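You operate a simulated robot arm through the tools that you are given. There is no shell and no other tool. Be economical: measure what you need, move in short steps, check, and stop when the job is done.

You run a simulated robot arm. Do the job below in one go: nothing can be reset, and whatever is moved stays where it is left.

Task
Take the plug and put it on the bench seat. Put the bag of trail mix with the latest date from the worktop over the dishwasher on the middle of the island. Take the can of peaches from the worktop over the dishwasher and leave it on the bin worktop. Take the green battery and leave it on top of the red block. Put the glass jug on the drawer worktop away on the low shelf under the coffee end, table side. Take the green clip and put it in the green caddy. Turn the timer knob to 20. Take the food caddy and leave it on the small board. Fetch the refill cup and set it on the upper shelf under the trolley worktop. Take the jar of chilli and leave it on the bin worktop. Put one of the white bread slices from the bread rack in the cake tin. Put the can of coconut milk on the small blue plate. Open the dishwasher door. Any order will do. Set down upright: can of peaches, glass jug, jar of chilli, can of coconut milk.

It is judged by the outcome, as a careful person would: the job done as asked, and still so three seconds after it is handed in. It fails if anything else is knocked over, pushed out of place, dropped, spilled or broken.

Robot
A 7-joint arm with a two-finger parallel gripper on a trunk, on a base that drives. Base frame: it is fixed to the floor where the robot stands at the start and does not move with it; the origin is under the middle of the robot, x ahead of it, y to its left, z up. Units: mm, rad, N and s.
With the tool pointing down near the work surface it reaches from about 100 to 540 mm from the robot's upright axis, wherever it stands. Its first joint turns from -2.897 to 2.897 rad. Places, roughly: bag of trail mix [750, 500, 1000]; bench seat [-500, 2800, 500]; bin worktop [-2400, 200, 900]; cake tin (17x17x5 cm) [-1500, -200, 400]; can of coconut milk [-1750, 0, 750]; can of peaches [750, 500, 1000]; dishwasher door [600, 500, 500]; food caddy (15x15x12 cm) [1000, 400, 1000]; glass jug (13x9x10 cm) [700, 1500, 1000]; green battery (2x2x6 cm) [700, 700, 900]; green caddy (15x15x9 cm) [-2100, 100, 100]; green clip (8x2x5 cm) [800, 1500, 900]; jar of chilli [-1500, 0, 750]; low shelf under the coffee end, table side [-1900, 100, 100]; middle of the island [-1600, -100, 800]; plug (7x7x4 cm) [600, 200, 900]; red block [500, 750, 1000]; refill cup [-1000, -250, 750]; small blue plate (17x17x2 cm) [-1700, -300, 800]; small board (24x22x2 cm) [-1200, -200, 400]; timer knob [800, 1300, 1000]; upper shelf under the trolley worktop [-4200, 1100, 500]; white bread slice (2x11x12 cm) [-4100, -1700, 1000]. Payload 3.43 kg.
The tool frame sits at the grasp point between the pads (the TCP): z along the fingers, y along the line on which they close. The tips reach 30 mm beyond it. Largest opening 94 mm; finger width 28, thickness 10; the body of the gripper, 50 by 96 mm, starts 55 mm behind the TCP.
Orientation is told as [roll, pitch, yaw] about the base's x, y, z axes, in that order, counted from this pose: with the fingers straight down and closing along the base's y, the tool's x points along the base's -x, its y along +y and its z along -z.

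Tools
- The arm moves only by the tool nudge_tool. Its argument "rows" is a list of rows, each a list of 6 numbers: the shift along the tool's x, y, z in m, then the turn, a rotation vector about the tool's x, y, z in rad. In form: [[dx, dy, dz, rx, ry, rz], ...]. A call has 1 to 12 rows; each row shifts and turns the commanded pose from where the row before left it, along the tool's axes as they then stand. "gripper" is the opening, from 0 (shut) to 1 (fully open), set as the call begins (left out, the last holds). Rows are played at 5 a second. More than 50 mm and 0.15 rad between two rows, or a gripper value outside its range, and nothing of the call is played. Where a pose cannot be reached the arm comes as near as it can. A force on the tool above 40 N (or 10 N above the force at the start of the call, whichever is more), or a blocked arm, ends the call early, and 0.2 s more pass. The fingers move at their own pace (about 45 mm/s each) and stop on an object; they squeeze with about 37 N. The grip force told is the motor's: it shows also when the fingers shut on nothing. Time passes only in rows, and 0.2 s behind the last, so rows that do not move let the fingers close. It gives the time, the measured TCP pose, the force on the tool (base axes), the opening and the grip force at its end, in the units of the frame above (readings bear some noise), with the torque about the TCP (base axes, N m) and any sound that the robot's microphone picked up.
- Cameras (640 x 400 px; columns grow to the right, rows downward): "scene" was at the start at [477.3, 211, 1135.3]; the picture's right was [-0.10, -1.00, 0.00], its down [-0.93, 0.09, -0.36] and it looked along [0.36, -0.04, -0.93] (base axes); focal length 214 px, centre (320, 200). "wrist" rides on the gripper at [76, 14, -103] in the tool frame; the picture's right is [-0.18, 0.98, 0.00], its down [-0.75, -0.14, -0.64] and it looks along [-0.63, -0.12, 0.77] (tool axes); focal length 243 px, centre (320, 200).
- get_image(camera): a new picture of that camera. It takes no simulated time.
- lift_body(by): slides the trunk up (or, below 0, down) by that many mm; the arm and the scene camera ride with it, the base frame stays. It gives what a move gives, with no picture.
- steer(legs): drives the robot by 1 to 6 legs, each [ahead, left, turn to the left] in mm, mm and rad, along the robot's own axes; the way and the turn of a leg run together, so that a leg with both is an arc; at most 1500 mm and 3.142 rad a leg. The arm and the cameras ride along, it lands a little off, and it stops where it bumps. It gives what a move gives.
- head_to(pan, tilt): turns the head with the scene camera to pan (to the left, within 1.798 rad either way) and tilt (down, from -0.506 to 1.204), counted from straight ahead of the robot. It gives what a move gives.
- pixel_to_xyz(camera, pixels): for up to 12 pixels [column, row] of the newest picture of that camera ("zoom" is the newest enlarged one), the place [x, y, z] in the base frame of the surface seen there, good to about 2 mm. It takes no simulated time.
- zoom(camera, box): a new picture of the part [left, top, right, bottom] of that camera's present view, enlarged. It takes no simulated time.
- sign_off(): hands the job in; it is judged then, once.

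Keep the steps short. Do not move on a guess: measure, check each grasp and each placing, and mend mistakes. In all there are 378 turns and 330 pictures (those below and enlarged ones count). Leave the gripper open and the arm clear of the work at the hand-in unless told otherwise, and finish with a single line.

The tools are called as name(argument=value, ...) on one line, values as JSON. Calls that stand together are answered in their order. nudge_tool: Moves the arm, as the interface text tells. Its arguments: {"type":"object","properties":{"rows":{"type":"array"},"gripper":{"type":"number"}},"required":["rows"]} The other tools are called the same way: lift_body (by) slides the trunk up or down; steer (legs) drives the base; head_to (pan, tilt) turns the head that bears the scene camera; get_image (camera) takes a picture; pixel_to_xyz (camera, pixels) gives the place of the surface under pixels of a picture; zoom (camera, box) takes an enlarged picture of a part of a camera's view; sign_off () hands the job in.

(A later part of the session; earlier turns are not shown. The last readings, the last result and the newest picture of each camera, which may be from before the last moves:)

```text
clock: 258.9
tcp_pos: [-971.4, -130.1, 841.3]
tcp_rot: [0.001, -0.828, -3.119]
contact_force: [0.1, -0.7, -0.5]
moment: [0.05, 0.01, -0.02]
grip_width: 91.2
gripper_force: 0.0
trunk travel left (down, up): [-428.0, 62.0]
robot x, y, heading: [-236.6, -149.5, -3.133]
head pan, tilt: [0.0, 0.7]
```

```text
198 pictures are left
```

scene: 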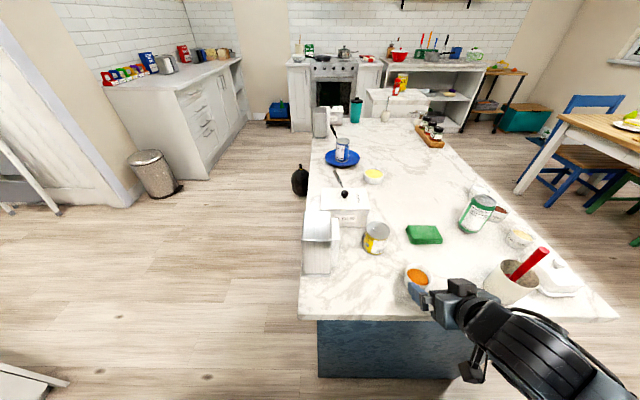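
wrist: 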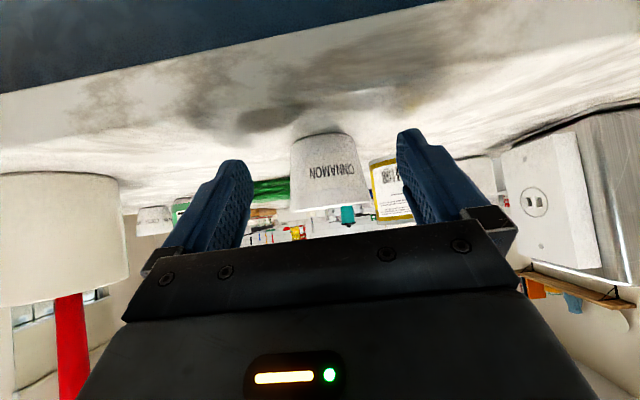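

Cup is centred between the fingers. Forward 59 mm and close.

nudge_tool(rows=[[-0.0199, 0, 0.0217, 0, 0, 0], [-0.0199, 0, 0.0217, 0, 0, 0], [0, 0, 0, 0, 0, 0]])

get_image(camera="wrist")

```text
clock: 259.7
tcp_pos: [-1029.8, -133.1, 841.9]
tcp_rot: [0.001, -0.826, -3.12]
contact_force: [0.4, 0.6, -0.2]
moment: [-0.01, -0.02, -0.03]
grip_width: 91.1
gripper_force: 0.1
trunk travel left (down, up): [-428.0, 62.0]
robot x, y, heading: [-238.0, -147.1, -3.132]
head pan, tilt: [0.0, 0.7]
```

```text
197 pictures are left
```

wrist: 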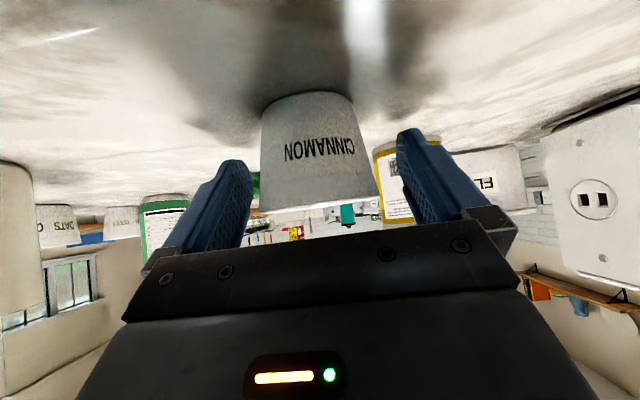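

Close on the cup and lift slightly.

nudge_tool(rows=[[0, 0, 0, 0, 0, 0], [0, 0, 0, 0, 0, 0], [0, 0, 0, 0, 0, 0], [0, 0, 0, 0, 0, 0]], gripper=0)

nudge_tool(rows=[[-0.0147, 0, -0.0135, 0, 0, 0], [-0.0147, 0, -0.0135, 0, 0, 0], [-0.0295, 0, -0.027, 0, 0, 0], [-0.0295, 0, -0.027, 0, 0, 0], [0, 0, 0, 0, 0, 0]])

get_image(camera="scene")

```text
clock: 260.7
tcp_pos: [-1029.2, -132.1, 841.1]
tcp_rot: [0.0, -0.829, -3.119]
contact_force: [-0.6, -1.6, 6.1]
moment: [-0.02, 0.0, 0.02]
grip_width: 61.5
gripper_force: 37.8
trunk travel left (down, up): [-428.0, 62.0]
robot x, y, heading: [-238.1, -145.3, -3.13]
head pan, tilt: [0.0, 0.7]
```

```text
clock: 261.9
tcp_pos: [-1029.5, -131.1, 960.6]
tcp_rot: [0.0, -0.828, -3.119]
contact_force: [0.3, -1.2, -0.9]
moment: [0.02, -0.02, 0.0]
grip_width: 61.3
gripper_force: 36.8
trunk travel left (down, up): [-428.0, 62.0]
robot x, y, heading: [-238.5, -147.9, -3.141]
head pan, tilt: [0.0, 0.7]
```

```text
196 pictures are left
```

scene: 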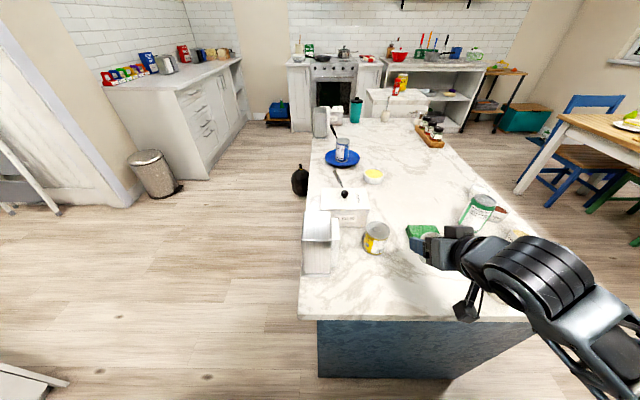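

Cup held level. I back away from the island end, go to the aisle and drive toward the trolley unit.

steer(legs=[[-170, 0, 0], [0, -950, 0], [1500, 0, 0], [1250, 0, 0]])

get_image(camera="scene")

```text
clock: 280.9
tcp_pos: [-3616.8, 790.2, 961.4]
tcp_rot: [0.0, -0.828, -3.115]
contact_force: [0.4, 0.2, -1.8]
moment: [-0.03, 0.04, -0.02]
grip_width: 60.7
gripper_force: 36.3
trunk travel left (down, up): [-428.0, 62.0]
robot x, y, heading: [-2823.0, 774.0, -3.124]
head pan, tilt: [0.0, 0.7]
```

```text
195 pictures are left
```

scene: 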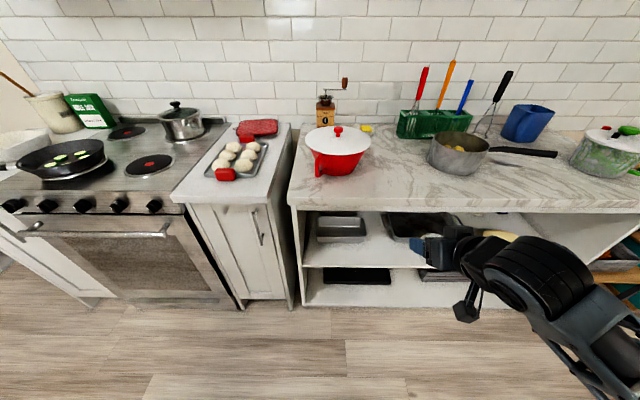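

I lower the trunk to look into the upper shelf.

lift_body(by=-330)

head_to(pan=0, tilt=0.3)

get_image(camera="scene")

```text
clock: 284.1
tcp_pos: [-3616.5, 790.0, 631.6]
tcp_rot: [0.0, -0.828, -3.116]
contact_force: [-0.3, 0.6, -0.8]
moment: [0.02, -0.01, 0.0]
grip_width: 60.8
gripper_force: 37.5
trunk travel left (down, up): [-98.0, 392.0]
robot x, y, heading: [-2824.4, 773.8, -3.127]
head pan, tilt: [0.0, 0.7]
```

```text
clock: 285.0
tcp_pos: [-3617.0, 789.8, 631.4]
tcp_rot: [0.0, -0.828, -3.116]
contact_force: [-0.2, -0.3, -0.9]
moment: [0.0, -0.02, 0.03]
grip_width: 60.9
gripper_force: 36.9
trunk travel left (down, up): [-98.0, 392.0]
robot x, y, heading: [-2822.9, 775.1, -3.125]
head pan, tilt: [0.0, 0.3]
```

```text
194 pictures are left
```

scene: 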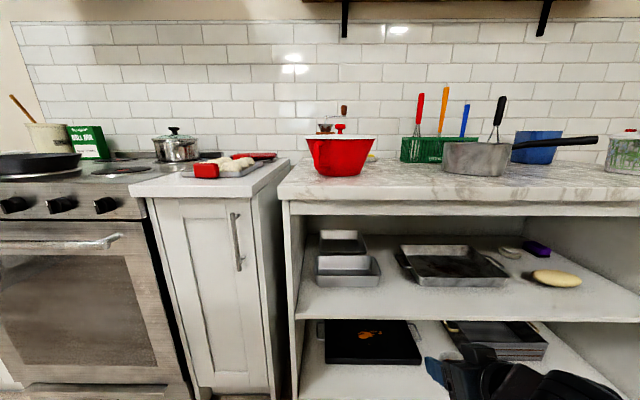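

Upper shelf shows free spots near its front. I measure the shelf, ceiling and front edge.

pixel_to_xyz(camera="scene", pixels=[[390, 297], [390, 318], [390, 208], [345, 270], [450, 265], [555, 278], [390, 270], [300, 300], [600, 310], [520, 300], [400, 215], [560, 220]])

```text
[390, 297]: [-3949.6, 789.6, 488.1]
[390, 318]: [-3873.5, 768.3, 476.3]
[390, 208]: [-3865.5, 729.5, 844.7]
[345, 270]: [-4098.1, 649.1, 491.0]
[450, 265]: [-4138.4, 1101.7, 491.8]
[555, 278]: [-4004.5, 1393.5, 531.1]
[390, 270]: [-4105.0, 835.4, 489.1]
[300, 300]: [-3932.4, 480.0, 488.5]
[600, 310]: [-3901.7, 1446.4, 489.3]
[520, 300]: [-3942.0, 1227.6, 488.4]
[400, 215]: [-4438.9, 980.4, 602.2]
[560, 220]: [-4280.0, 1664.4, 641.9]
```

Shelf surface 488, front edge x≈−3872, opening up to ≈835. I drive straight in with the cup at z≈590, 45 mm to the right.

steer(legs=[[0, -45, 0], [310, 0, 0]])

get_image(camera="scene")

get_image(camera="wrist")

```text
clock: 287.6
tcp_pos: [-3929.1, 830.9, 631.6]
tcp_rot: [0.0, -0.827, -3.114]
contact_force: [0.1, -0.1, -0.6]
moment: [0.02, 0.02, 0.01]
grip_width: 60.6
gripper_force: 36.6
trunk travel left (down, up): [-98.0, 392.0]
robot x, y, heading: [-3138.0, 818.1, -3.126]
head pan, tilt: [0.0, 0.3]
```

```text
193 pictures are left
```

scene: 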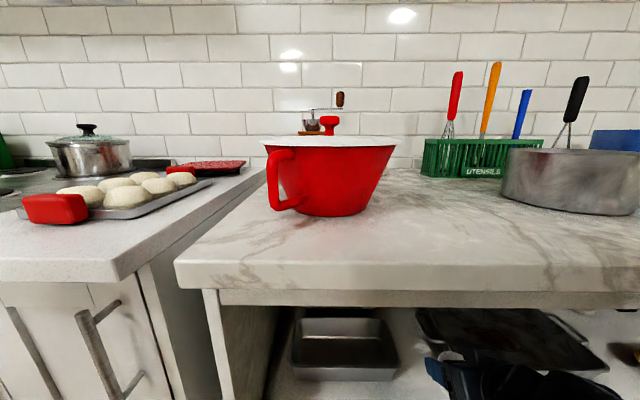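

```text
192 pictures are left
```

wrist: 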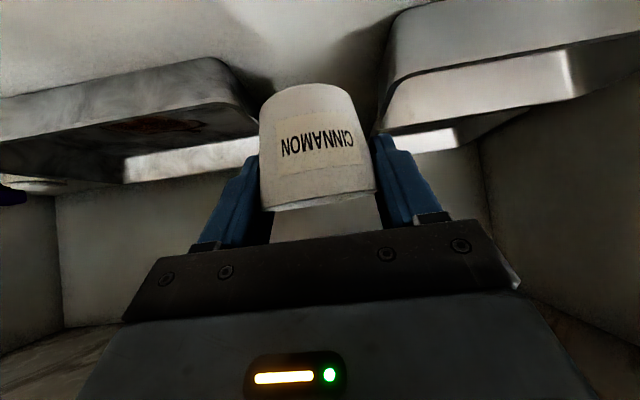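

The cup is between two trays. I check the trays' nearest edges before lowering.

pixel_to_xyz(camera="wrist", pixels=[[245, 95], [252, 130], [215, 62], [385, 120], [400, 50], [380, 100], [320, 40], [150, 70], [480, 80]])

```text
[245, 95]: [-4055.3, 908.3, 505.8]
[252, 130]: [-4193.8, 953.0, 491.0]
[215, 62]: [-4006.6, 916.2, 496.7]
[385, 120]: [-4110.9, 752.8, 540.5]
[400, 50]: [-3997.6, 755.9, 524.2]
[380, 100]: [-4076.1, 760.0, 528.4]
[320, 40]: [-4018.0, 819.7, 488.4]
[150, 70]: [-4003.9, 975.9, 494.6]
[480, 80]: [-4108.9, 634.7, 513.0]
```

Trays start at x≈−4000; clear. I lower by the trunk 96 mm.

lift_body(by=-96)

nudge_tool(rows=[[0.0015, 0, 0.0013, 0, 0, 0], [0.0015, 0, 0.0013, 0, 0, 0], [0, 0, 0, 0, 0, 0]])

```text
clock: 288.9
tcp_pos: [-3928.8, 830.2, 535.2]
tcp_rot: [0.001, -0.828, -3.116]
contact_force: [0.7, -0.4, -0.4]
moment: [0.01, 0.01, -0.04]
grip_width: 60.9
gripper_force: 37.2
trunk travel left (down, up): [-2.0, 488.0]
robot x, y, heading: [-3139.9, 815.3, -3.126]
head pan, tilt: [0.0, 0.3]
```

```text
clock: 289.7
tcp_pos: [-3928.9, 829.9, 530.7]
tcp_rot: [0.0, -0.828, -3.115]
contact_force: [0.4, 0.0, -0.3]
moment: [0.0, -0.02, 0.01]
grip_width: 60.6
gripper_force: 37.3
trunk travel left (down, up): [-2.0, 488.0]
robot x, y, heading: [-3139.5, 818.6, -3.13]
head pan, tilt: [0.0, 0.3]
```

nudge_tool(rows=[[0.001, 0, 0.0009, 0, 0, 0], [0.001, 0, 0.0009, 0, 0, 0], [0.0007, 0, 0.0007, 0, 0, 0], [0, 0, 0, 0, 0, 0]])

get_image(camera="wrist")

```text
clock: 290.7
tcp_pos: [-3928.6, 830.8, 530.3]
tcp_rot: [0.001, -0.836, -3.114]
contact_force: [-0.8, -0.6, 32.8]
moment: [0.01, -0.1, 0.02]
grip_width: 60.6
gripper_force: 37.6
trunk travel left (down, up): [-2.0, 488.0]
robot x, y, heading: [-3137.7, 811.3, -3.128]
head pan, tilt: [0.0, 0.3]
```

```text
191 pictures are left
```

wrist: 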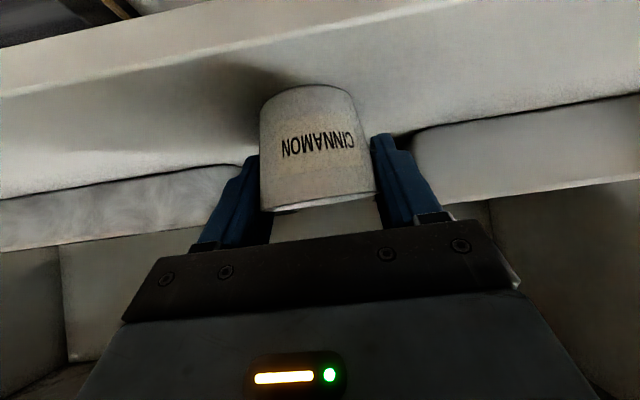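

Set down. Ease, open, then drive straight back.

nudge_tool(rows=[[-0.0015, 0, -0.0014, 0, 0, 0], [0, 0, 0, 0, 0, 0]])

nudge_tool(rows=[[0, 0, 0, 0, 0, 0], [0, 0, 0, 0, 0, 0], [0, 0, 0, 0, 0, 0]], gripper=0.97)

steer(legs=[[-250, 0, 0]])

get_image(camera="scene")

```text
clock: 291.3
tcp_pos: [-3929.4, 830.5, 530.6]
tcp_rot: [0.001, -0.829, -3.115]
contact_force: [-11.5, -0.6, 27.0]
moment: [-0.03, 0.37, -0.01]
grip_width: 61.1
gripper_force: 37.3
trunk travel left (down, up): [-2.0, 488.0]
robot x, y, heading: [-3137.9, 814.8, -3.129]
head pan, tilt: [0.0, 0.3]
```

```text
clock: 292.1
tcp_pos: [-3928.0, 829.8, 529.0]
tcp_rot: [-0.001, -0.827, -3.115]
contact_force: [0.1, -0.5, -0.3]
moment: [0.03, 0.01, 0.04]
grip_width: 90.8
gripper_force: 0.1
trunk travel left (down, up): [-2.0, 488.0]
robot x, y, heading: [-3140.5, 818.0, -3.125]
head pan, tilt: [0.0, 0.3]
```

```text
clock: 293.9
tcp_pos: [-3678.9, 834.1, 529.5]
tcp_rot: [0.001, -0.828, -3.115]
contact_force: [0.2, -0.6, -0.3]
moment: [0.0, 0.02, -0.02]
grip_width: 91.1
gripper_force: 0.0
trunk travel left (down, up): [-2.0, 488.0]
robot x, y, heading: [-2887.0, 815.7, -3.126]
head pan, tilt: [0.0, 0.3]
```

```text
190 pictures are left
```

scene: 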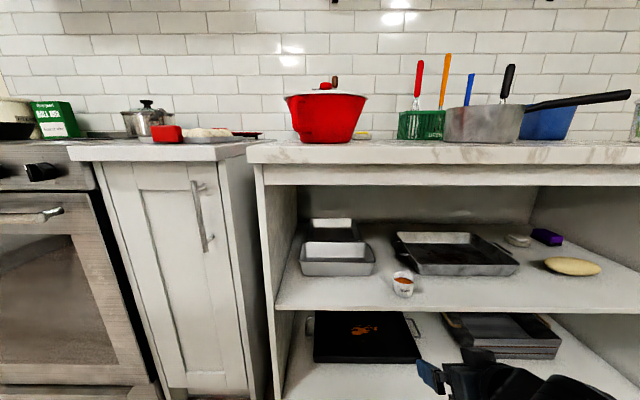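

The refill cup stands on the upper shelf. Next the bread slice: raise trunk, turn toward −y and drive to the bread corner.

lift_body(by=400)

steer(legs=[[0, 0, 1.56], [0, -350, 0], [1250, 0, 0]])

head_to(pan=-0.4, tilt=0.5)

get_image(camera="scene")

```text
clock: 297.7
tcp_pos: [-3679.9, 833.7, 929.1]
tcp_rot: [0.0, -0.827, -3.116]
contact_force: [-0.6, 0.4, 0.7]
moment: [0.0, -0.02, 0.02]
grip_width: 91.3
gripper_force: 0.0
trunk travel left (down, up): [-402.0, 88.0]
robot x, y, heading: [-2890.8, 815.1, -3.134]
head pan, tilt: [0.0, 0.3]
```

```text
clock: 309.8
tcp_pos: [-3247.2, -1235.4, 929.6]
tcp_rot: [0.0, -0.827, -1.549]
contact_force: [-0.9, 0.6, 0.1]
moment: [0.03, -0.04, 0.0]
grip_width: 91.2
gripper_force: 0.0
trunk travel left (down, up): [-402.0, 88.0]
robot x, y, heading: [-3230.6, -449.1, -1.562]
head pan, tilt: [0.0, 0.3]
```

```text
clock: 310.7
tcp_pos: [-3249.0, -1234.6, 929.4]
tcp_rot: [0.0, -0.827, -1.55]
contact_force: [-1.1, -0.4, 0.6]
moment: [0.0, 0.02, -0.02]
grip_width: 90.8
gripper_force: 0.1
trunk travel left (down, up): [-402.0, 88.0]
robot x, y, heading: [-3232.3, -446.3, -1.561]
head pan, tilt: [-0.4, 0.499]
```

```text
189 pictures are left
```

scene: 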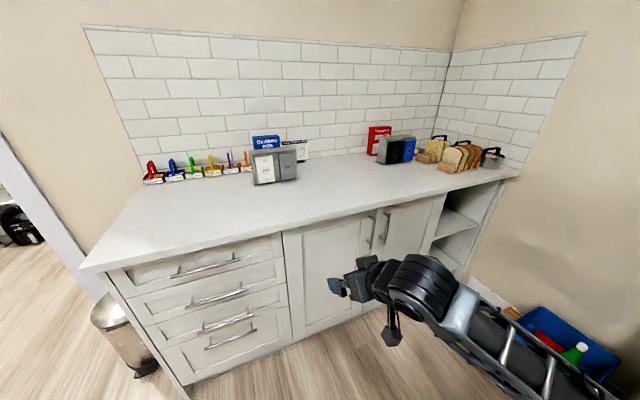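

The bread rack is at (460,150). Enlarge and measure.

zoom(camera="scene", box=[390, 110, 530, 200])

pixel_to_xyz(camera="zoom", pixels=[[200, 150], [250, 150], [280, 210], [340, 190], [380, 180], [420, 170], [470, 200], [560, 260], [350, 300], [150, 220], [460, 130], [540, 310]])

```text
4.44 times, centred on (460, 155) of scene
```

zoom: 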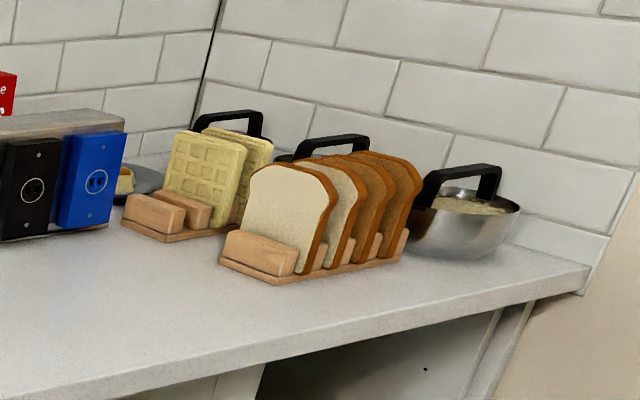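

```text
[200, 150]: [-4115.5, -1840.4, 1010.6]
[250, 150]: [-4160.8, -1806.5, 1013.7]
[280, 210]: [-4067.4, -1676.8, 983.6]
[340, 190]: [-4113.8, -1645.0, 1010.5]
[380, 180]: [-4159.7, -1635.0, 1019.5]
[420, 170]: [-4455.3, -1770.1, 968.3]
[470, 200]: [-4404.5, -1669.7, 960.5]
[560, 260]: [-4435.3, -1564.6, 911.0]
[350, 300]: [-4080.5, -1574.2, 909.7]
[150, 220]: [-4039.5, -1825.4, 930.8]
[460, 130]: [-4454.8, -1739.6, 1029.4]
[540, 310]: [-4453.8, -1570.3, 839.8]
```

Two white slices in front (x≈−4067 and −4113). I measure the free floor: crate, counter front.

pixel_to_xyz(camera="scene", pixels=[[525, 310], [600, 375], [620, 355], [505, 315], [470, 275], [490, 300], [440, 250], [300, 350], [330, 345], [380, 215], [600, 330], [420, 290]])

head_to(pan=-1.2, tilt=0.6)

get_image(camera="scene")

```text
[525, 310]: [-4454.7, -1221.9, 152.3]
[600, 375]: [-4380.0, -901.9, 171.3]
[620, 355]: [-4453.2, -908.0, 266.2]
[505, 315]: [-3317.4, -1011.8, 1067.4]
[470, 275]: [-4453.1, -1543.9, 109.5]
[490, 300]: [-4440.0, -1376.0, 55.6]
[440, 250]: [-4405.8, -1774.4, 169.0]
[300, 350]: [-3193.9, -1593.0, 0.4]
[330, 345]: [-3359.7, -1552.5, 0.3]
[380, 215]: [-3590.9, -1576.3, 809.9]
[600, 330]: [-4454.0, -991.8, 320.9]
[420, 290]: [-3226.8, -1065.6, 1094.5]
```

```text
clock: 311.8
tcp_pos: [-3248.1, -1236.2, 930.7]
tcp_rot: [-0.002, -0.828, -1.55]
contact_force: [0.5, -0.3, -0.1]
moment: [0.03, -0.01, 0.01]
grip_width: 91.5
gripper_force: 0.0
trunk travel left (down, up): [-402.0, 88.0]
robot x, y, heading: [-3226.9, -447.2, -1.565]
head pan, tilt: [-1.201, 0.6]
```

```text
187 pictures are left
```

scene: 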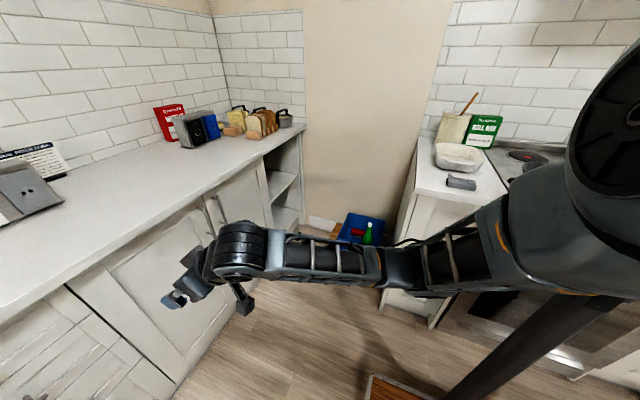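

I'll stand diagonally. First tool vertical and high.

nudge_tool(rows=[[-0.03, 0, -0.03, 0, 0.138, 0], [-0.03, 0, -0.03, 0, 0.138, 0], [-0.025, 0, -0.035, 0, 0.138, 0], [0, 0, -0.04, 0, 0.138, 0], [0, 0, -0.04, 0, 0.138, 0], [0, 0, 0, 0, 0.137, 0], [0, 0, 0, 0, 0, 0]])

pixel_to_xyz(camera="scene", pixels=[[430, 325], [400, 240], [432, 310], [385, 295], [370, 240], [345, 240], [500, 300]])

```text
clock: 313.4
tcp_pos: [-3248.1, -1214.8, 1133.6]
tcp_rot: [0.0, 0.001, -1.551]
contact_force: [0.5, 0.1, 0.0]
moment: [0.02, -0.01, -0.04]
grip_width: 91.1
gripper_force: 0.1
trunk travel left (down, up): [-402.0, 88.0]
robot x, y, heading: [-3225.6, -443.3, -1.562]
head pan, tilt: [-1.201, 0.6]
```

```text
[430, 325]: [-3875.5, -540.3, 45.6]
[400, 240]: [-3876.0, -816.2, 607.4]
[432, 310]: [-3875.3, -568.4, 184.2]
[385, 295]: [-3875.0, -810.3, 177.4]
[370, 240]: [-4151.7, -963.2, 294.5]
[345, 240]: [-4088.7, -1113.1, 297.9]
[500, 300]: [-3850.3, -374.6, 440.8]
```

Crate corner is at (−4089,−1113). I choose heading −2.25 and position (−3556,−1047).

steer(legs=[[300, 0, 0], [0, 0, -0.688], [443, -65, 0]])

get_image(camera="wrist")

head_to(pan=-0.2, tilt=0.7)

get_image(camera="scene")

```text
clock: 319.6
tcp_pos: [-4066.6, -1627.9, 1132.7]
tcp_rot: [0.0, 0.0, -2.245]
contact_force: [-0.3, 0.5, -0.8]
moment: [-0.01, -0.02, 0.0]
grip_width: 91.2
gripper_force: 0.0
trunk travel left (down, up): [-402.0, 88.0]
robot x, y, heading: [-3558.5, -1050.8, -2.254]
head pan, tilt: [-1.201, 0.6]
```

```text
186 pictures are left
```

wrist: 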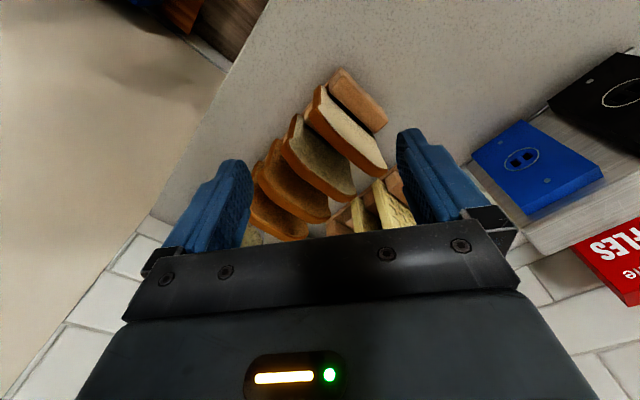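

```text
clock: 320.9
tcp_pos: [-4065.9, -1627.5, 1133.0]
tcp_rot: [-0.001, 0.001, -2.244]
contact_force: [-0.3, -1.0, -1.0]
moment: [0.01, 0.02, -0.01]
grip_width: 91.1
gripper_force: 0.0
trunk travel left (down, up): [-402.0, 88.0]
robot x, y, heading: [-3557.6, -1048.0, -2.255]
head pan, tilt: [-0.201, 0.7]
```

```text
185 pictures are left
```

scene: 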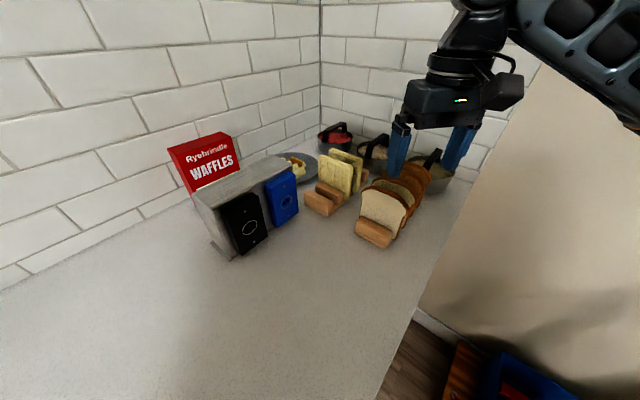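

Good view. Enlarge the rack in the wrist view and measure the first white slice.

zoom(camera="wrist", box=[240, 60, 410, 240])

```text
2.22 times, centred on (325, 150) of wrist
```

zoom: 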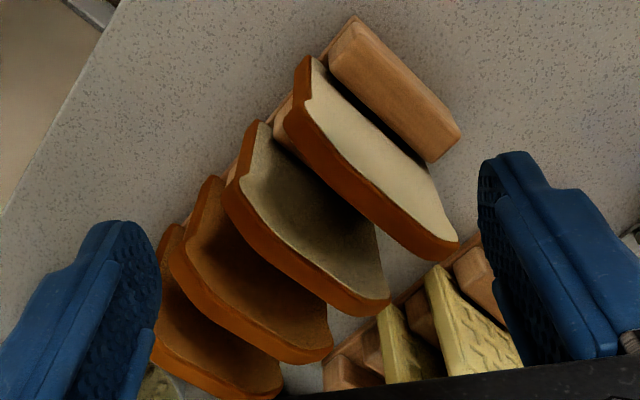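

pixel_to_xyz(camera="zoom", pixels=[[292, 118], [340, 180], [400, 230], [440, 245], [318, 110], [380, 190], [425, 215], [250, 215], [300, 265], [360, 300], [385, 100], [300, 70]])

```text
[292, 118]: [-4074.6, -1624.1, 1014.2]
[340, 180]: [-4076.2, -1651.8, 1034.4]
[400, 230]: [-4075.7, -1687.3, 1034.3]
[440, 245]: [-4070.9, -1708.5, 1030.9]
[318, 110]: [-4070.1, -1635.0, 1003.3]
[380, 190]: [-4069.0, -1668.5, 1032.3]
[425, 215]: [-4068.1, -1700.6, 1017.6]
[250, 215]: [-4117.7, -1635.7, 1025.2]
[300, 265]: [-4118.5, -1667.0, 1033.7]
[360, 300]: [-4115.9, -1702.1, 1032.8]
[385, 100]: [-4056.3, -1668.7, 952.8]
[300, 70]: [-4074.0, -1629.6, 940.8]
```

First slice: x≈−4068…−4085, y −1613…−1715, top 1034; next slice starts at ≈−4108. I turn yaw to −1.571 so that the fingers straddle it, opening 30 mm.

nudge_tool(rows=[[0, 0, 0, 0, 0, -0.135], [0, 0, 0, 0, 0, -0.135], [0, 0, 0, 0, 0, -0.135], [0, 0, 0, 0, 0, -0.135], [0, 0, 0, 0, 0, -0.134], [0, 0, 0, 0, 0, 0]], gripper=0.34)

get_image(camera="wrist")

```text
clock: 322.3
tcp_pos: [-4066.7, -1626.8, 1134.2]
tcp_rot: [0.0, 0.001, -1.567]
contact_force: [0.1, 0.3, -0.2]
moment: [-0.04, 0.02, -0.02]
grip_width: 32.1
gripper_force: 0.0
trunk travel left (down, up): [-402.0, 88.0]
robot x, y, heading: [-3555.9, -1048.4, -2.259]
head pan, tilt: [-0.201, 0.7]
```

```text
183 pictures are left
```

wrist: 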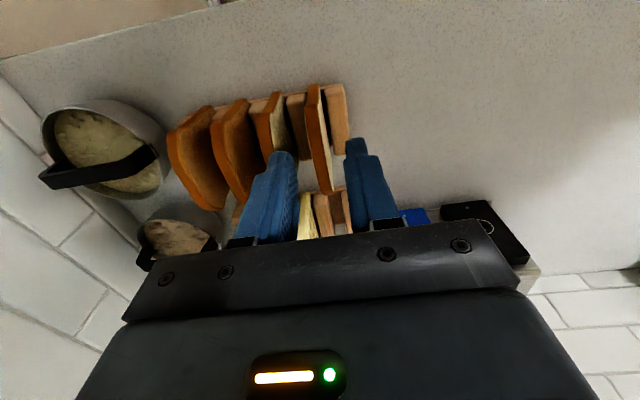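

zoom(camera="wrist", box=[240, 70, 380, 210])

pixel_to_xyz(camera="zoom", pixels=[[350, 150], [365, 150], [376, 150], [388, 150], [355, 230], [370, 230], [385, 230], [400, 230], [235, 150], [270, 150], [300, 130], [380, 290]])

```text
2.86 times, centred on (310, 140) of wrist
```

zoom: 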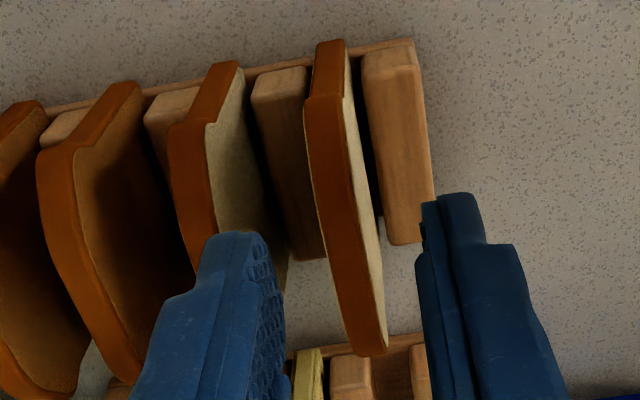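

```text
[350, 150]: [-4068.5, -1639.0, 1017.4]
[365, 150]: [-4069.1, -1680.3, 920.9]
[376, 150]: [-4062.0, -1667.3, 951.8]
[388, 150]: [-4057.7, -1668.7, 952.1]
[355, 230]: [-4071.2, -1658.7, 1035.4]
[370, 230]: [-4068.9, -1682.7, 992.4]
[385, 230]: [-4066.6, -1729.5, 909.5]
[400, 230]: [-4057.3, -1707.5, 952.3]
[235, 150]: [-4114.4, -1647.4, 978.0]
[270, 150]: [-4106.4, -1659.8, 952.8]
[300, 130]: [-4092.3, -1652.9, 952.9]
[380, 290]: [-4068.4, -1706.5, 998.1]
```

Slice 1 centre x≈−4077, y≈−1664. Move above it with the tips just over its top.

nudge_tool(rows=[[-0.0185, -0.0052, 0.029, 0, 0, 0], [-0.0185, -0.0051, 0.029, 0, 0, 0], [0, 0, 0, 0, 0, 0]])

zoom(camera="wrist", box=[220, 70, 420, 240])

zoom(camera="scene", box=[330, 80, 530, 260])

```text
clock: 323.1
tcp_pos: [-4077.2, -1663.4, 1074.3]
tcp_rot: [-0.001, 0.0, -1.571]
contact_force: [-0.1, 0.1, 0.0]
moment: [-0.01, -0.01, -0.01]
grip_width: 31.9
gripper_force: 0.2
trunk travel left (down, up): [-402.0, 88.0]
robot x, y, heading: [-3559.1, -1049.6, -2.257]
head pan, tilt: [-0.201, 0.7]
```

```text
2.35 times, centred on (320, 155) of wrist
```

zoom: 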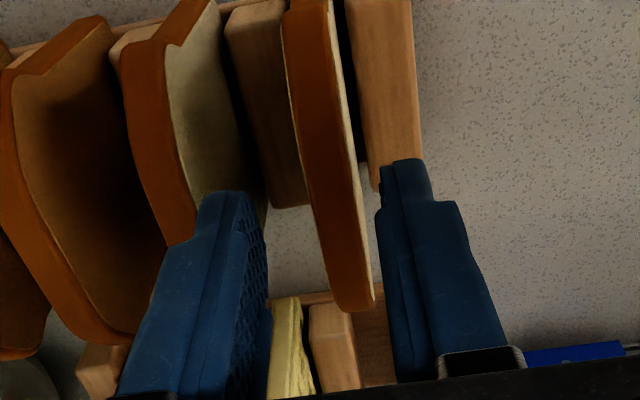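

```text
2.22 times, centred on (430, 170) of scene
```

zoom: 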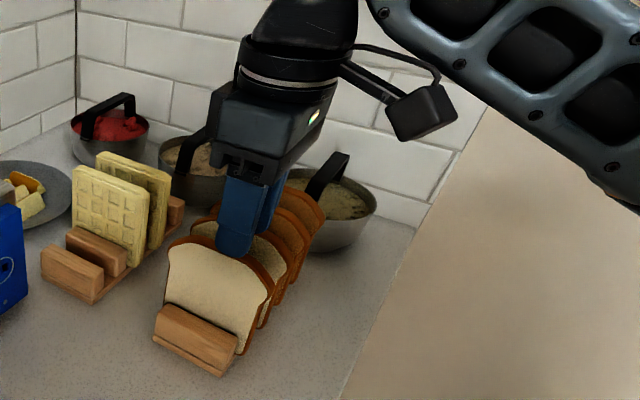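

Centred. Down 62 mm and close.

nudge_tool(rows=[[0, 0, 0.031, 0, 0, 0], [0, 0, 0.031, 0, 0, 0], [0, 0, 0, 0, 0, 0]])

nudge_tool(rows=[[0, 0, 0, 0, 0, 0], [0, 0, 0, 0, 0, 0], [0, 0, 0, 0, 0, 0]], gripper=0)

get_image(camera="wrist")

```text
clock: 323.9
tcp_pos: [-4078.2, -1664.6, 1012.2]
tcp_rot: [-0.001, -0.001, -1.57]
contact_force: [-0.5, 0.5, 0.0]
moment: [0.03, 0.0, 0.03]
grip_width: 32.1
gripper_force: 0.0
trunk travel left (down, up): [-402.0, 88.0]
robot x, y, heading: [-3558.0, -1051.3, -2.252]
head pan, tilt: [-0.201, 0.7]
```

```text
clock: 324.7
tcp_pos: [-4077.6, -1664.7, 1012.2]
tcp_rot: [0.001, 0.002, -1.572]
contact_force: [0.7, -0.1, 0.7]
moment: [0.02, 0.04, 0.01]
grip_width: 15.5
gripper_force: 37.5
trunk travel left (down, up): [-402.0, 88.0]
robot x, y, heading: [-3556.8, -1047.8, -2.257]
head pan, tilt: [-0.201, 0.7]
```

```text
179 pictures are left
```

wrist: 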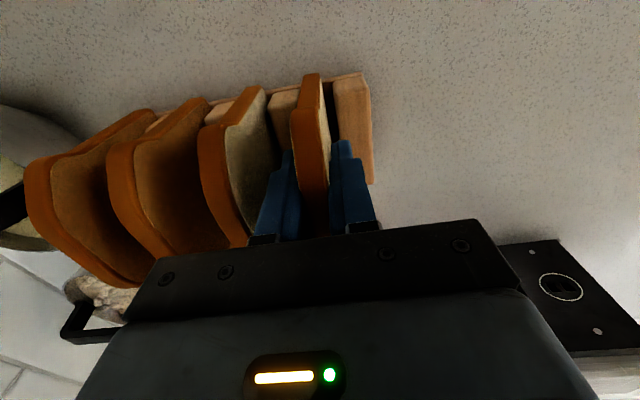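

Gripped at 15.5 mm. Lift straight out, 160 mm.

nudge_tool(rows=[[0, 0, -0.03, 0, 0, 0], [0, 0, -0.045, 0, 0, 0], [0, 0, -0.045, 0, 0, 0], [0, 0, -0.045, 0, 0, 0], [0, 0, 0, 0, 0, 0]])

get_image(camera="scene")

```text
clock: 325.9
tcp_pos: [-4076.6, -1663.2, 1177.2]
tcp_rot: [-0.001, -0.001, -1.57]
contact_force: [0.3, -0.6, -0.4]
moment: [-0.01, -0.02, 0.04]
grip_width: 15.8
gripper_force: 37.4
trunk travel left (down, up): [-402.0, 88.0]
robot x, y, heading: [-3555.7, -1048.9, -2.25]
head pan, tilt: [-0.201, 0.7]
```

```text
178 pictures are left
```

scene: 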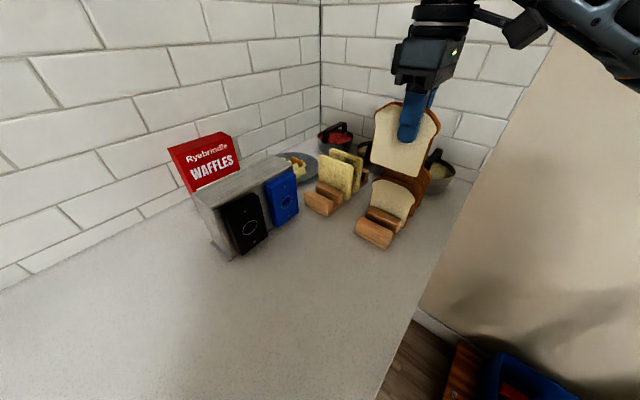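

One white slice is out of the rack. I back away, turn round and drive to the island's −y side, passing behind the trash bag.

steer(legs=[[-443, 65, 0], [-28, 282, 0], [0, 0, -2.46]])

steer(legs=[[-170, 0, 0], [0, -1480, 0]])

```text
clock: 335.9
tcp_pos: [-2990.3, -103.1, 1177.3]
tcp_rot: [0.0, 0.0, 2.271]
contact_force: [0.0, 0.1, -1.2]
moment: [-0.01, 0.01, -0.03]
grip_width: 15.9
gripper_force: 36.6
trunk travel left (down, up): [-402.0, 88.0]
robot x, y, heading: [-2986.9, -909.5, 1.584]
head pan, tilt: [-0.201, 0.7]
```

```text
clock: 344.3
tcp_pos: [-1508.1, -259.9, 1177.5]
tcp_rot: [0.001, 0.0, 2.26]
contact_force: [0.1, 0.7, 0.4]
moment: [0.03, -0.03, -0.01]
grip_width: 15.9
gripper_force: 37.4
trunk travel left (down, up): [-402.0, 88.0]
robot x, y, heading: [-1517.4, -1063.1, 1.576]
head pan, tilt: [-0.201, 0.7]
```

Back off 260 so the arm clears the island, then align yaw and tilt outward.

steer(legs=[[-250, 0, 0]])

nudge_tool(rows=[[0, 0, 0, 0, 0, 0.138], [0, 0, 0, 0, 0, 0.138], [0, 0, 0, 0, 0, 0.138], [0, 0, 0, 0, 0, 0.138], [0, 0, 0, 0, 0, 0.137], [0, 0, 0, 0, 0, 0]])

nudge_tool(rows=[[0, 0, 0, 0, -0.14, 0], [0, 0, 0, 0, -0.14, 0], [0, 0, 0, 0, -0.14, 0], [0, 0, 0, 0, -0.14, 0], [0, 0, 0, 0, -0.14, 0], [0, 0, 0, 0, -0.14, 0], [0, 0, 0, 0, -0.14, 0], [0, 0, 0, 0, -0.12, 0], [0, 0, 0, 0, 0, 0]])

```text
clock: 346.1
tcp_pos: [-1507.6, -508.6, 1177.5]
tcp_rot: [0.001, 0.0, 2.26]
contact_force: [-0.4, -0.1, -0.4]
moment: [-0.03, 0.01, 0.0]
grip_width: 15.6
gripper_force: 37.0
trunk travel left (down, up): [-402.0, 88.0]
robot x, y, heading: [-1514.9, -1312.2, 1.574]
head pan, tilt: [-0.201, 0.7]
```

```text
clock: 347.5
tcp_pos: [-1506.7, -507.8, 1176.8]
tcp_rot: [0.001, 0.0, 1.57]
contact_force: [0.0, -0.8, -0.6]
moment: [-0.03, 0.0, 0.01]
grip_width: 15.6
gripper_force: 36.4
trunk travel left (down, up): [-402.0, 88.0]
robot x, y, heading: [-1513.7, -1311.8, 1.57]
head pan, tilt: [-0.201, 0.7]
```

```text
clock: 349.5
tcp_pos: [-1505.9, -508.5, 1177.3]
tcp_rot: [-0.001, -1.101, 1.57]
contact_force: [0.2, 0.2, -1.0]
moment: [0.01, -0.03, -0.02]
grip_width: 15.6
gripper_force: 37.1
trunk travel left (down, up): [-402.0, 88.0]
robot x, y, heading: [-1512.8, -1309.2, 1.568]
head pan, tilt: [-0.201, 0.7]
```

Tilt 1.1 reached. Lower the trunk by 400 and look into the shelf.

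lift_body(by=-400)

head_to(pan=-0.3, tilt=0.6)

get_image(camera="scene")

get_image(camera="wrist")

```text
clock: 353.3
tcp_pos: [-1508.2, -509.6, 777.4]
tcp_rot: [-0.001, -1.1, 1.572]
contact_force: [0.4, -19.3, 3.4]
moment: [0.75, -0.01, 0.02]
grip_width: 15.6
gripper_force: 37.0
trunk travel left (down, up): [-2.0, 488.0]
robot x, y, heading: [-1516.2, -1311.4, 1.573]
head pan, tilt: [-0.201, 0.7]
```

```text
clock: 354.0
tcp_pos: [-1506.7, -508.1, 777.3]
tcp_rot: [0.0, -1.099, 1.571]
contact_force: [0.0, -18.6, -0.4]
moment: [0.46, 0.0, 0.02]
grip_width: 15.8
gripper_force: 36.6
trunk travel left (down, up): [-2.0, 488.0]
robot x, y, heading: [-1514.1, -1311.0, 1.573]
head pan, tilt: [-0.3, 0.6]
```

```text
177 pictures are left
```

scene: 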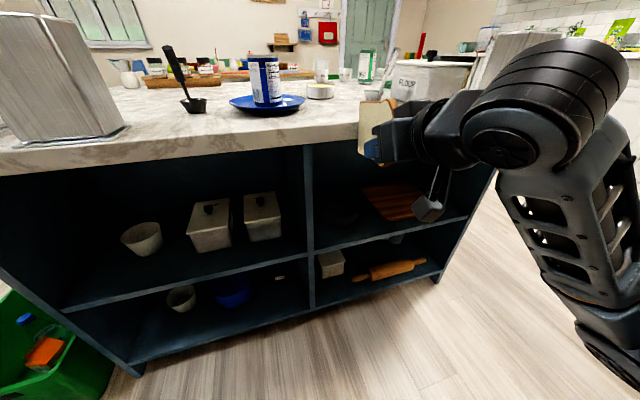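

```text
176 pictures are left
```

wrist: 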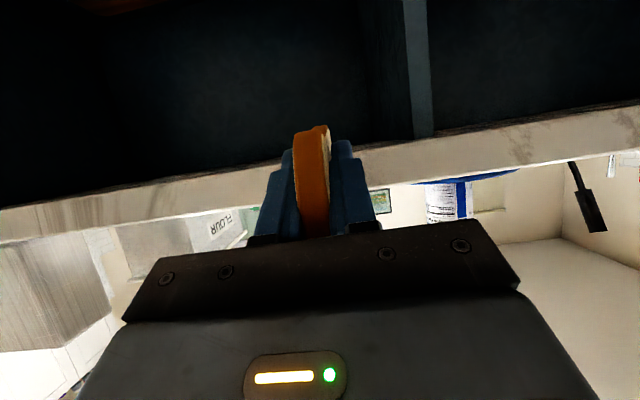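

The slice touches the island's edge lightly; I back off 70 mm and lower the arm.

steer(legs=[[-70, 0, 0]])

nudge_tool(rows=[[0.0401, 0, 0.0204, 0, 0, 0], [0.0401, 0, 0.0204, 0, 0, 0], [0.0401, 0, 0.0204, 0, 0, 0], [0.0401, 0, 0.0204, 0, 0, 0], [0, 0, 0, 0, 0, 0]])

get_image(camera="scene")

get_image(camera="wrist")

```text
clock: 355.0
tcp_pos: [-1507.2, -577.6, 777.2]
tcp_rot: [0.0, -1.099, 1.571]
contact_force: [0.7, 0.0, -0.5]
moment: [-0.01, 0.04, 0.04]
grip_width: 15.9
gripper_force: 36.9
trunk travel left (down, up): [-2.0, 488.0]
robot x, y, heading: [-1512.9, -1386.8, 1.569]
head pan, tilt: [-0.3, 0.6]
```

```text
clock: 356.2
tcp_pos: [-1507.4, -578.4, 597.1]
tcp_rot: [-0.001, -1.099, 1.572]
contact_force: [0.4, 0.1, -0.4]
moment: [-0.01, -0.01, -0.02]
grip_width: 15.8
gripper_force: 36.4
trunk travel left (down, up): [-2.0, 488.0]
robot x, y, heading: [-1516.7, -1382.2, 1.572]
head pan, tilt: [-0.3, 0.6]
```

```text
175 pictures are left
```

scene: 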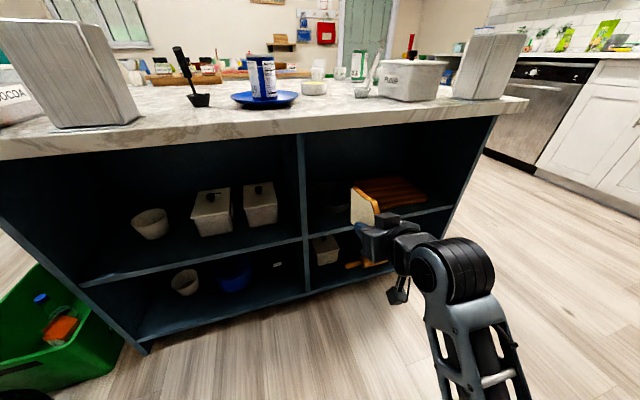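

```text
174 pictures are left
```

wrist: 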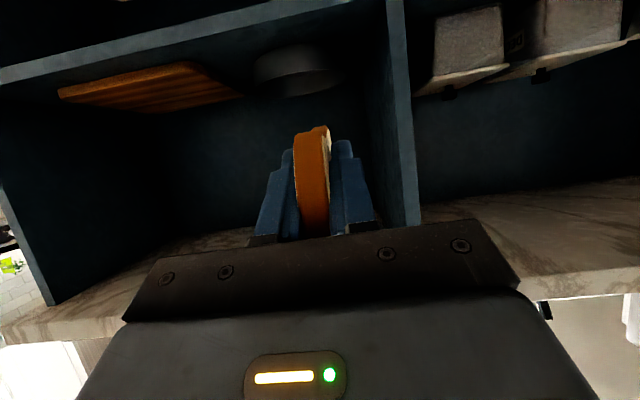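

I see the tin clearly at wrist (298,70). Measure it.

zoom(camera="wrist", box=[220, 20, 420, 140])

pixel_to_xyz(camera="wrist", pixels=[[300, 60], [256, 72], [344, 62], [300, 95], [270, 50], [325, 45], [388, 60], [270, 20], [405, 180], [300, 80], [180, 95]])

```text
3.20 times, centred on (320, 80) of wrist
```

zoom: 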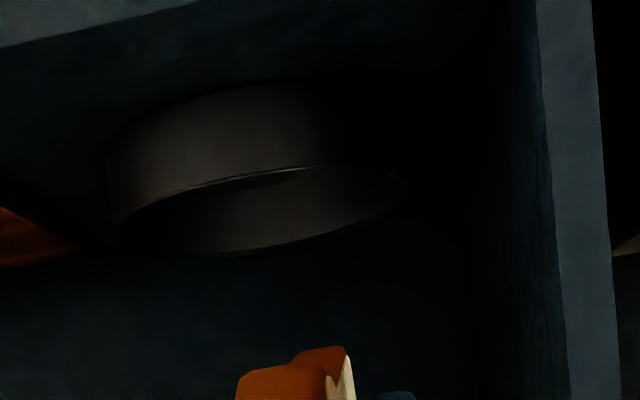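

```text
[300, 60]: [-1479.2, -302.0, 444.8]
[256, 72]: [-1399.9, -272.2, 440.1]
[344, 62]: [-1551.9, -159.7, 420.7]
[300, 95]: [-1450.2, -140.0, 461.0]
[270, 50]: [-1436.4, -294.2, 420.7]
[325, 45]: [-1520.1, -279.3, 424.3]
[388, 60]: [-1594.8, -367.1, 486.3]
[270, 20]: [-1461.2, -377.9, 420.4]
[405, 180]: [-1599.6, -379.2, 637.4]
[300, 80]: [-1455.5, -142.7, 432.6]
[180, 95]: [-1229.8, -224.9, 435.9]
```

Tin centre ≈(−1474,−220), rim ≈470, shelf 420. I lower 20 mm more and drive straight in 356 mm.

nudge_tool(rows=[[0.0178, 0, 0.009, 0, 0, 0], [0, 0, 0, 0, 0, 0]])

steer(legs=[[250, 0, 0]])

get_image(camera="wrist")

get_image(camera="scene")

```text
clock: 356.8
tcp_pos: [-1509.2, -577.8, 576.8]
tcp_rot: [0.0, -1.098, 1.57]
contact_force: [0.2, 0.0, 0.9]
moment: [0.0, 0.0, 0.02]
grip_width: 15.9
gripper_force: 37.7
trunk travel left (down, up): [-2.0, 488.0]
robot x, y, heading: [-1513.8, -1380.5, 1.571]
head pan, tilt: [-0.3, 0.6]
```

```text
clock: 358.6
tcp_pos: [-1510.8, -328.3, 575.4]
tcp_rot: [0.0, -1.1, 1.573]
contact_force: [0.2, 0.8, 0.0]
moment: [-0.03, -0.01, 0.04]
grip_width: 15.6
gripper_force: 36.9
trunk travel left (down, up): [-2.0, 488.0]
robot x, y, heading: [-1518.1, -1133.5, 1.576]
head pan, tilt: [-0.3, 0.6]
```

```text
172 pictures are left
```

wrist: 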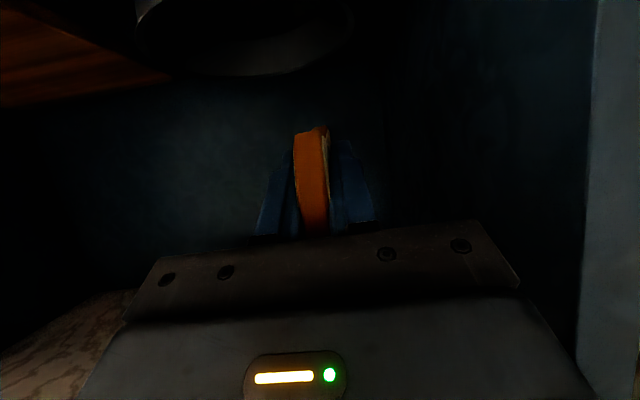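

```text
171 pictures are left
```

scene: 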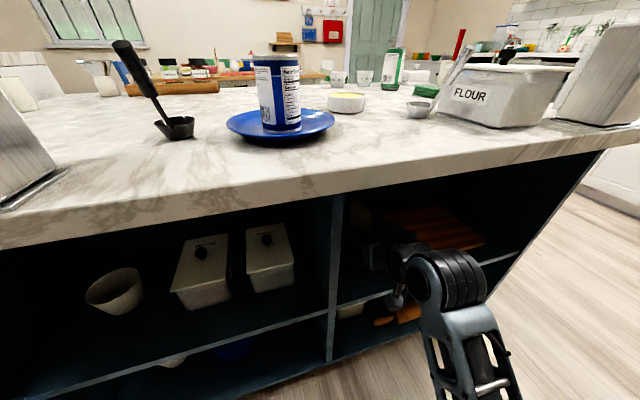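

Clear so far. In another 106 mm.

steer(legs=[[106, 0, 0]])

get_image(camera="wrist")

```text
clock: 359.8
tcp_pos: [-1510.9, -220.0, 576.0]
tcp_rot: [0.0, -1.101, 1.573]
contact_force: [0.6, 0.4, 0.7]
moment: [0.03, -0.02, -0.02]
grip_width: 16.1
gripper_force: 37.2
trunk travel left (down, up): [-2.0, 488.0]
robot x, y, heading: [-1518.4, -1024.4, 1.58]
head pan, tilt: [-0.3, 0.6]
```

```text
170 pictures are left
```

wrist: 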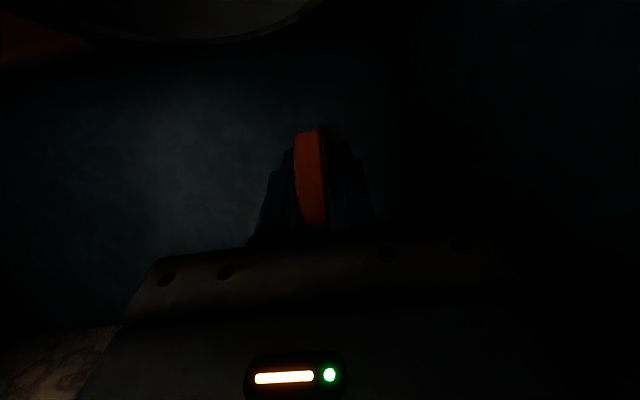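

In position. Lower 52 mm, then small steps to feel the tin floor.

nudge_tool(rows=[[0.0232, -0.003, 0.0118, 0, 0, 0], [0.0232, -0.003, 0.0118, 0, 0, 0], [0.0036, 0, 0.0018, 0, 0, 0], [0.0018, 0, 0.0009, 0, 0, 0], [0.0018, 0, 0.0009, 0, 0, 0], [0, 0, 0, 0, 0, 0]])

```text
clock: 361.2
tcp_pos: [-1504.3, -222.1, 517.2]
tcp_rot: [-0.001, -1.1, 1.574]
contact_force: [-0.6, -0.1, -0.2]
moment: [-0.02, 0.02, -0.02]
grip_width: 15.9
gripper_force: 36.6
trunk travel left (down, up): [-2.0, 488.0]
robot x, y, heading: [-1516.6, -1030.2, 1.578]
head pan, tilt: [-0.3, 0.6]
```

nudge_tool(rows=[[0.0018, 0, 0.0009, 0, 0, 0], [0.0018, 0, 0.0009, 0, 0, 0], [0.0018, 0, 0.0009, 0, 0, 0], [0.0018, 0, 0.0009, 0, 0, 0], [0, 0, 0, 0, 0, 0]])

```text
clock: 362.4
tcp_pos: [-1505.2, -221.0, 507.6]
tcp_rot: [0.001, -1.098, 1.574]
contact_force: [0.2, -0.2, 0.3]
moment: [0.0, 0.01, -0.02]
grip_width: 15.8
gripper_force: 36.5
trunk travel left (down, up): [-2.0, 488.0]
robot x, y, heading: [-1517.5, -1029.3, 1.58]
head pan, tilt: [-0.3, 0.6]
```

nudge_tool(rows=[[0.0018, 0, 0.0009, 0, 0, 0], [0.0018, 0, 0.0009, 0, 0, 0], [0.0018, 0, 0.0009, 0, 0, 0], [0.0018, 0, 0.0009, 0, 0, 0], [0.0018, 0, 0.0009, 0, 0, 0], [0, 0, 0, 0, 0, 0]])

zoom(camera="scene", box=[340, 180, 540, 330])

```text
clock: 363.8
tcp_pos: [-1505.6, -220.9, 499.5]
tcp_rot: [-0.001, -1.1, 1.573]
contact_force: [-1.2, 0.2, 2.5]
moment: [0.16, -0.01, 0.02]
grip_width: 15.5
gripper_force: 37.3
trunk travel left (down, up): [-2.0, 488.0]
robot x, y, heading: [-1517.0, -1025.3, 1.572]
head pan, tilt: [-0.3, 0.6]
```

```text
2.67 times, centred on (440, 255) of scene
```

zoom: 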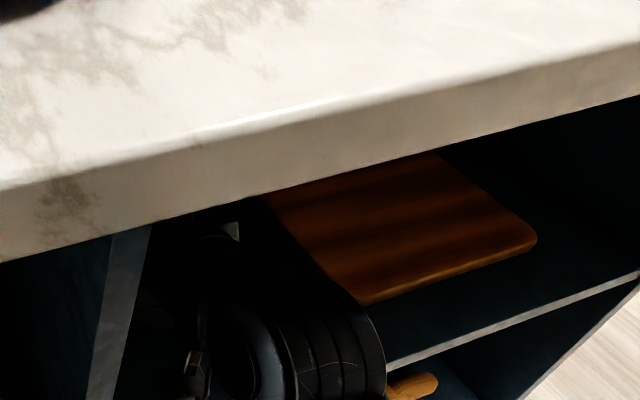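

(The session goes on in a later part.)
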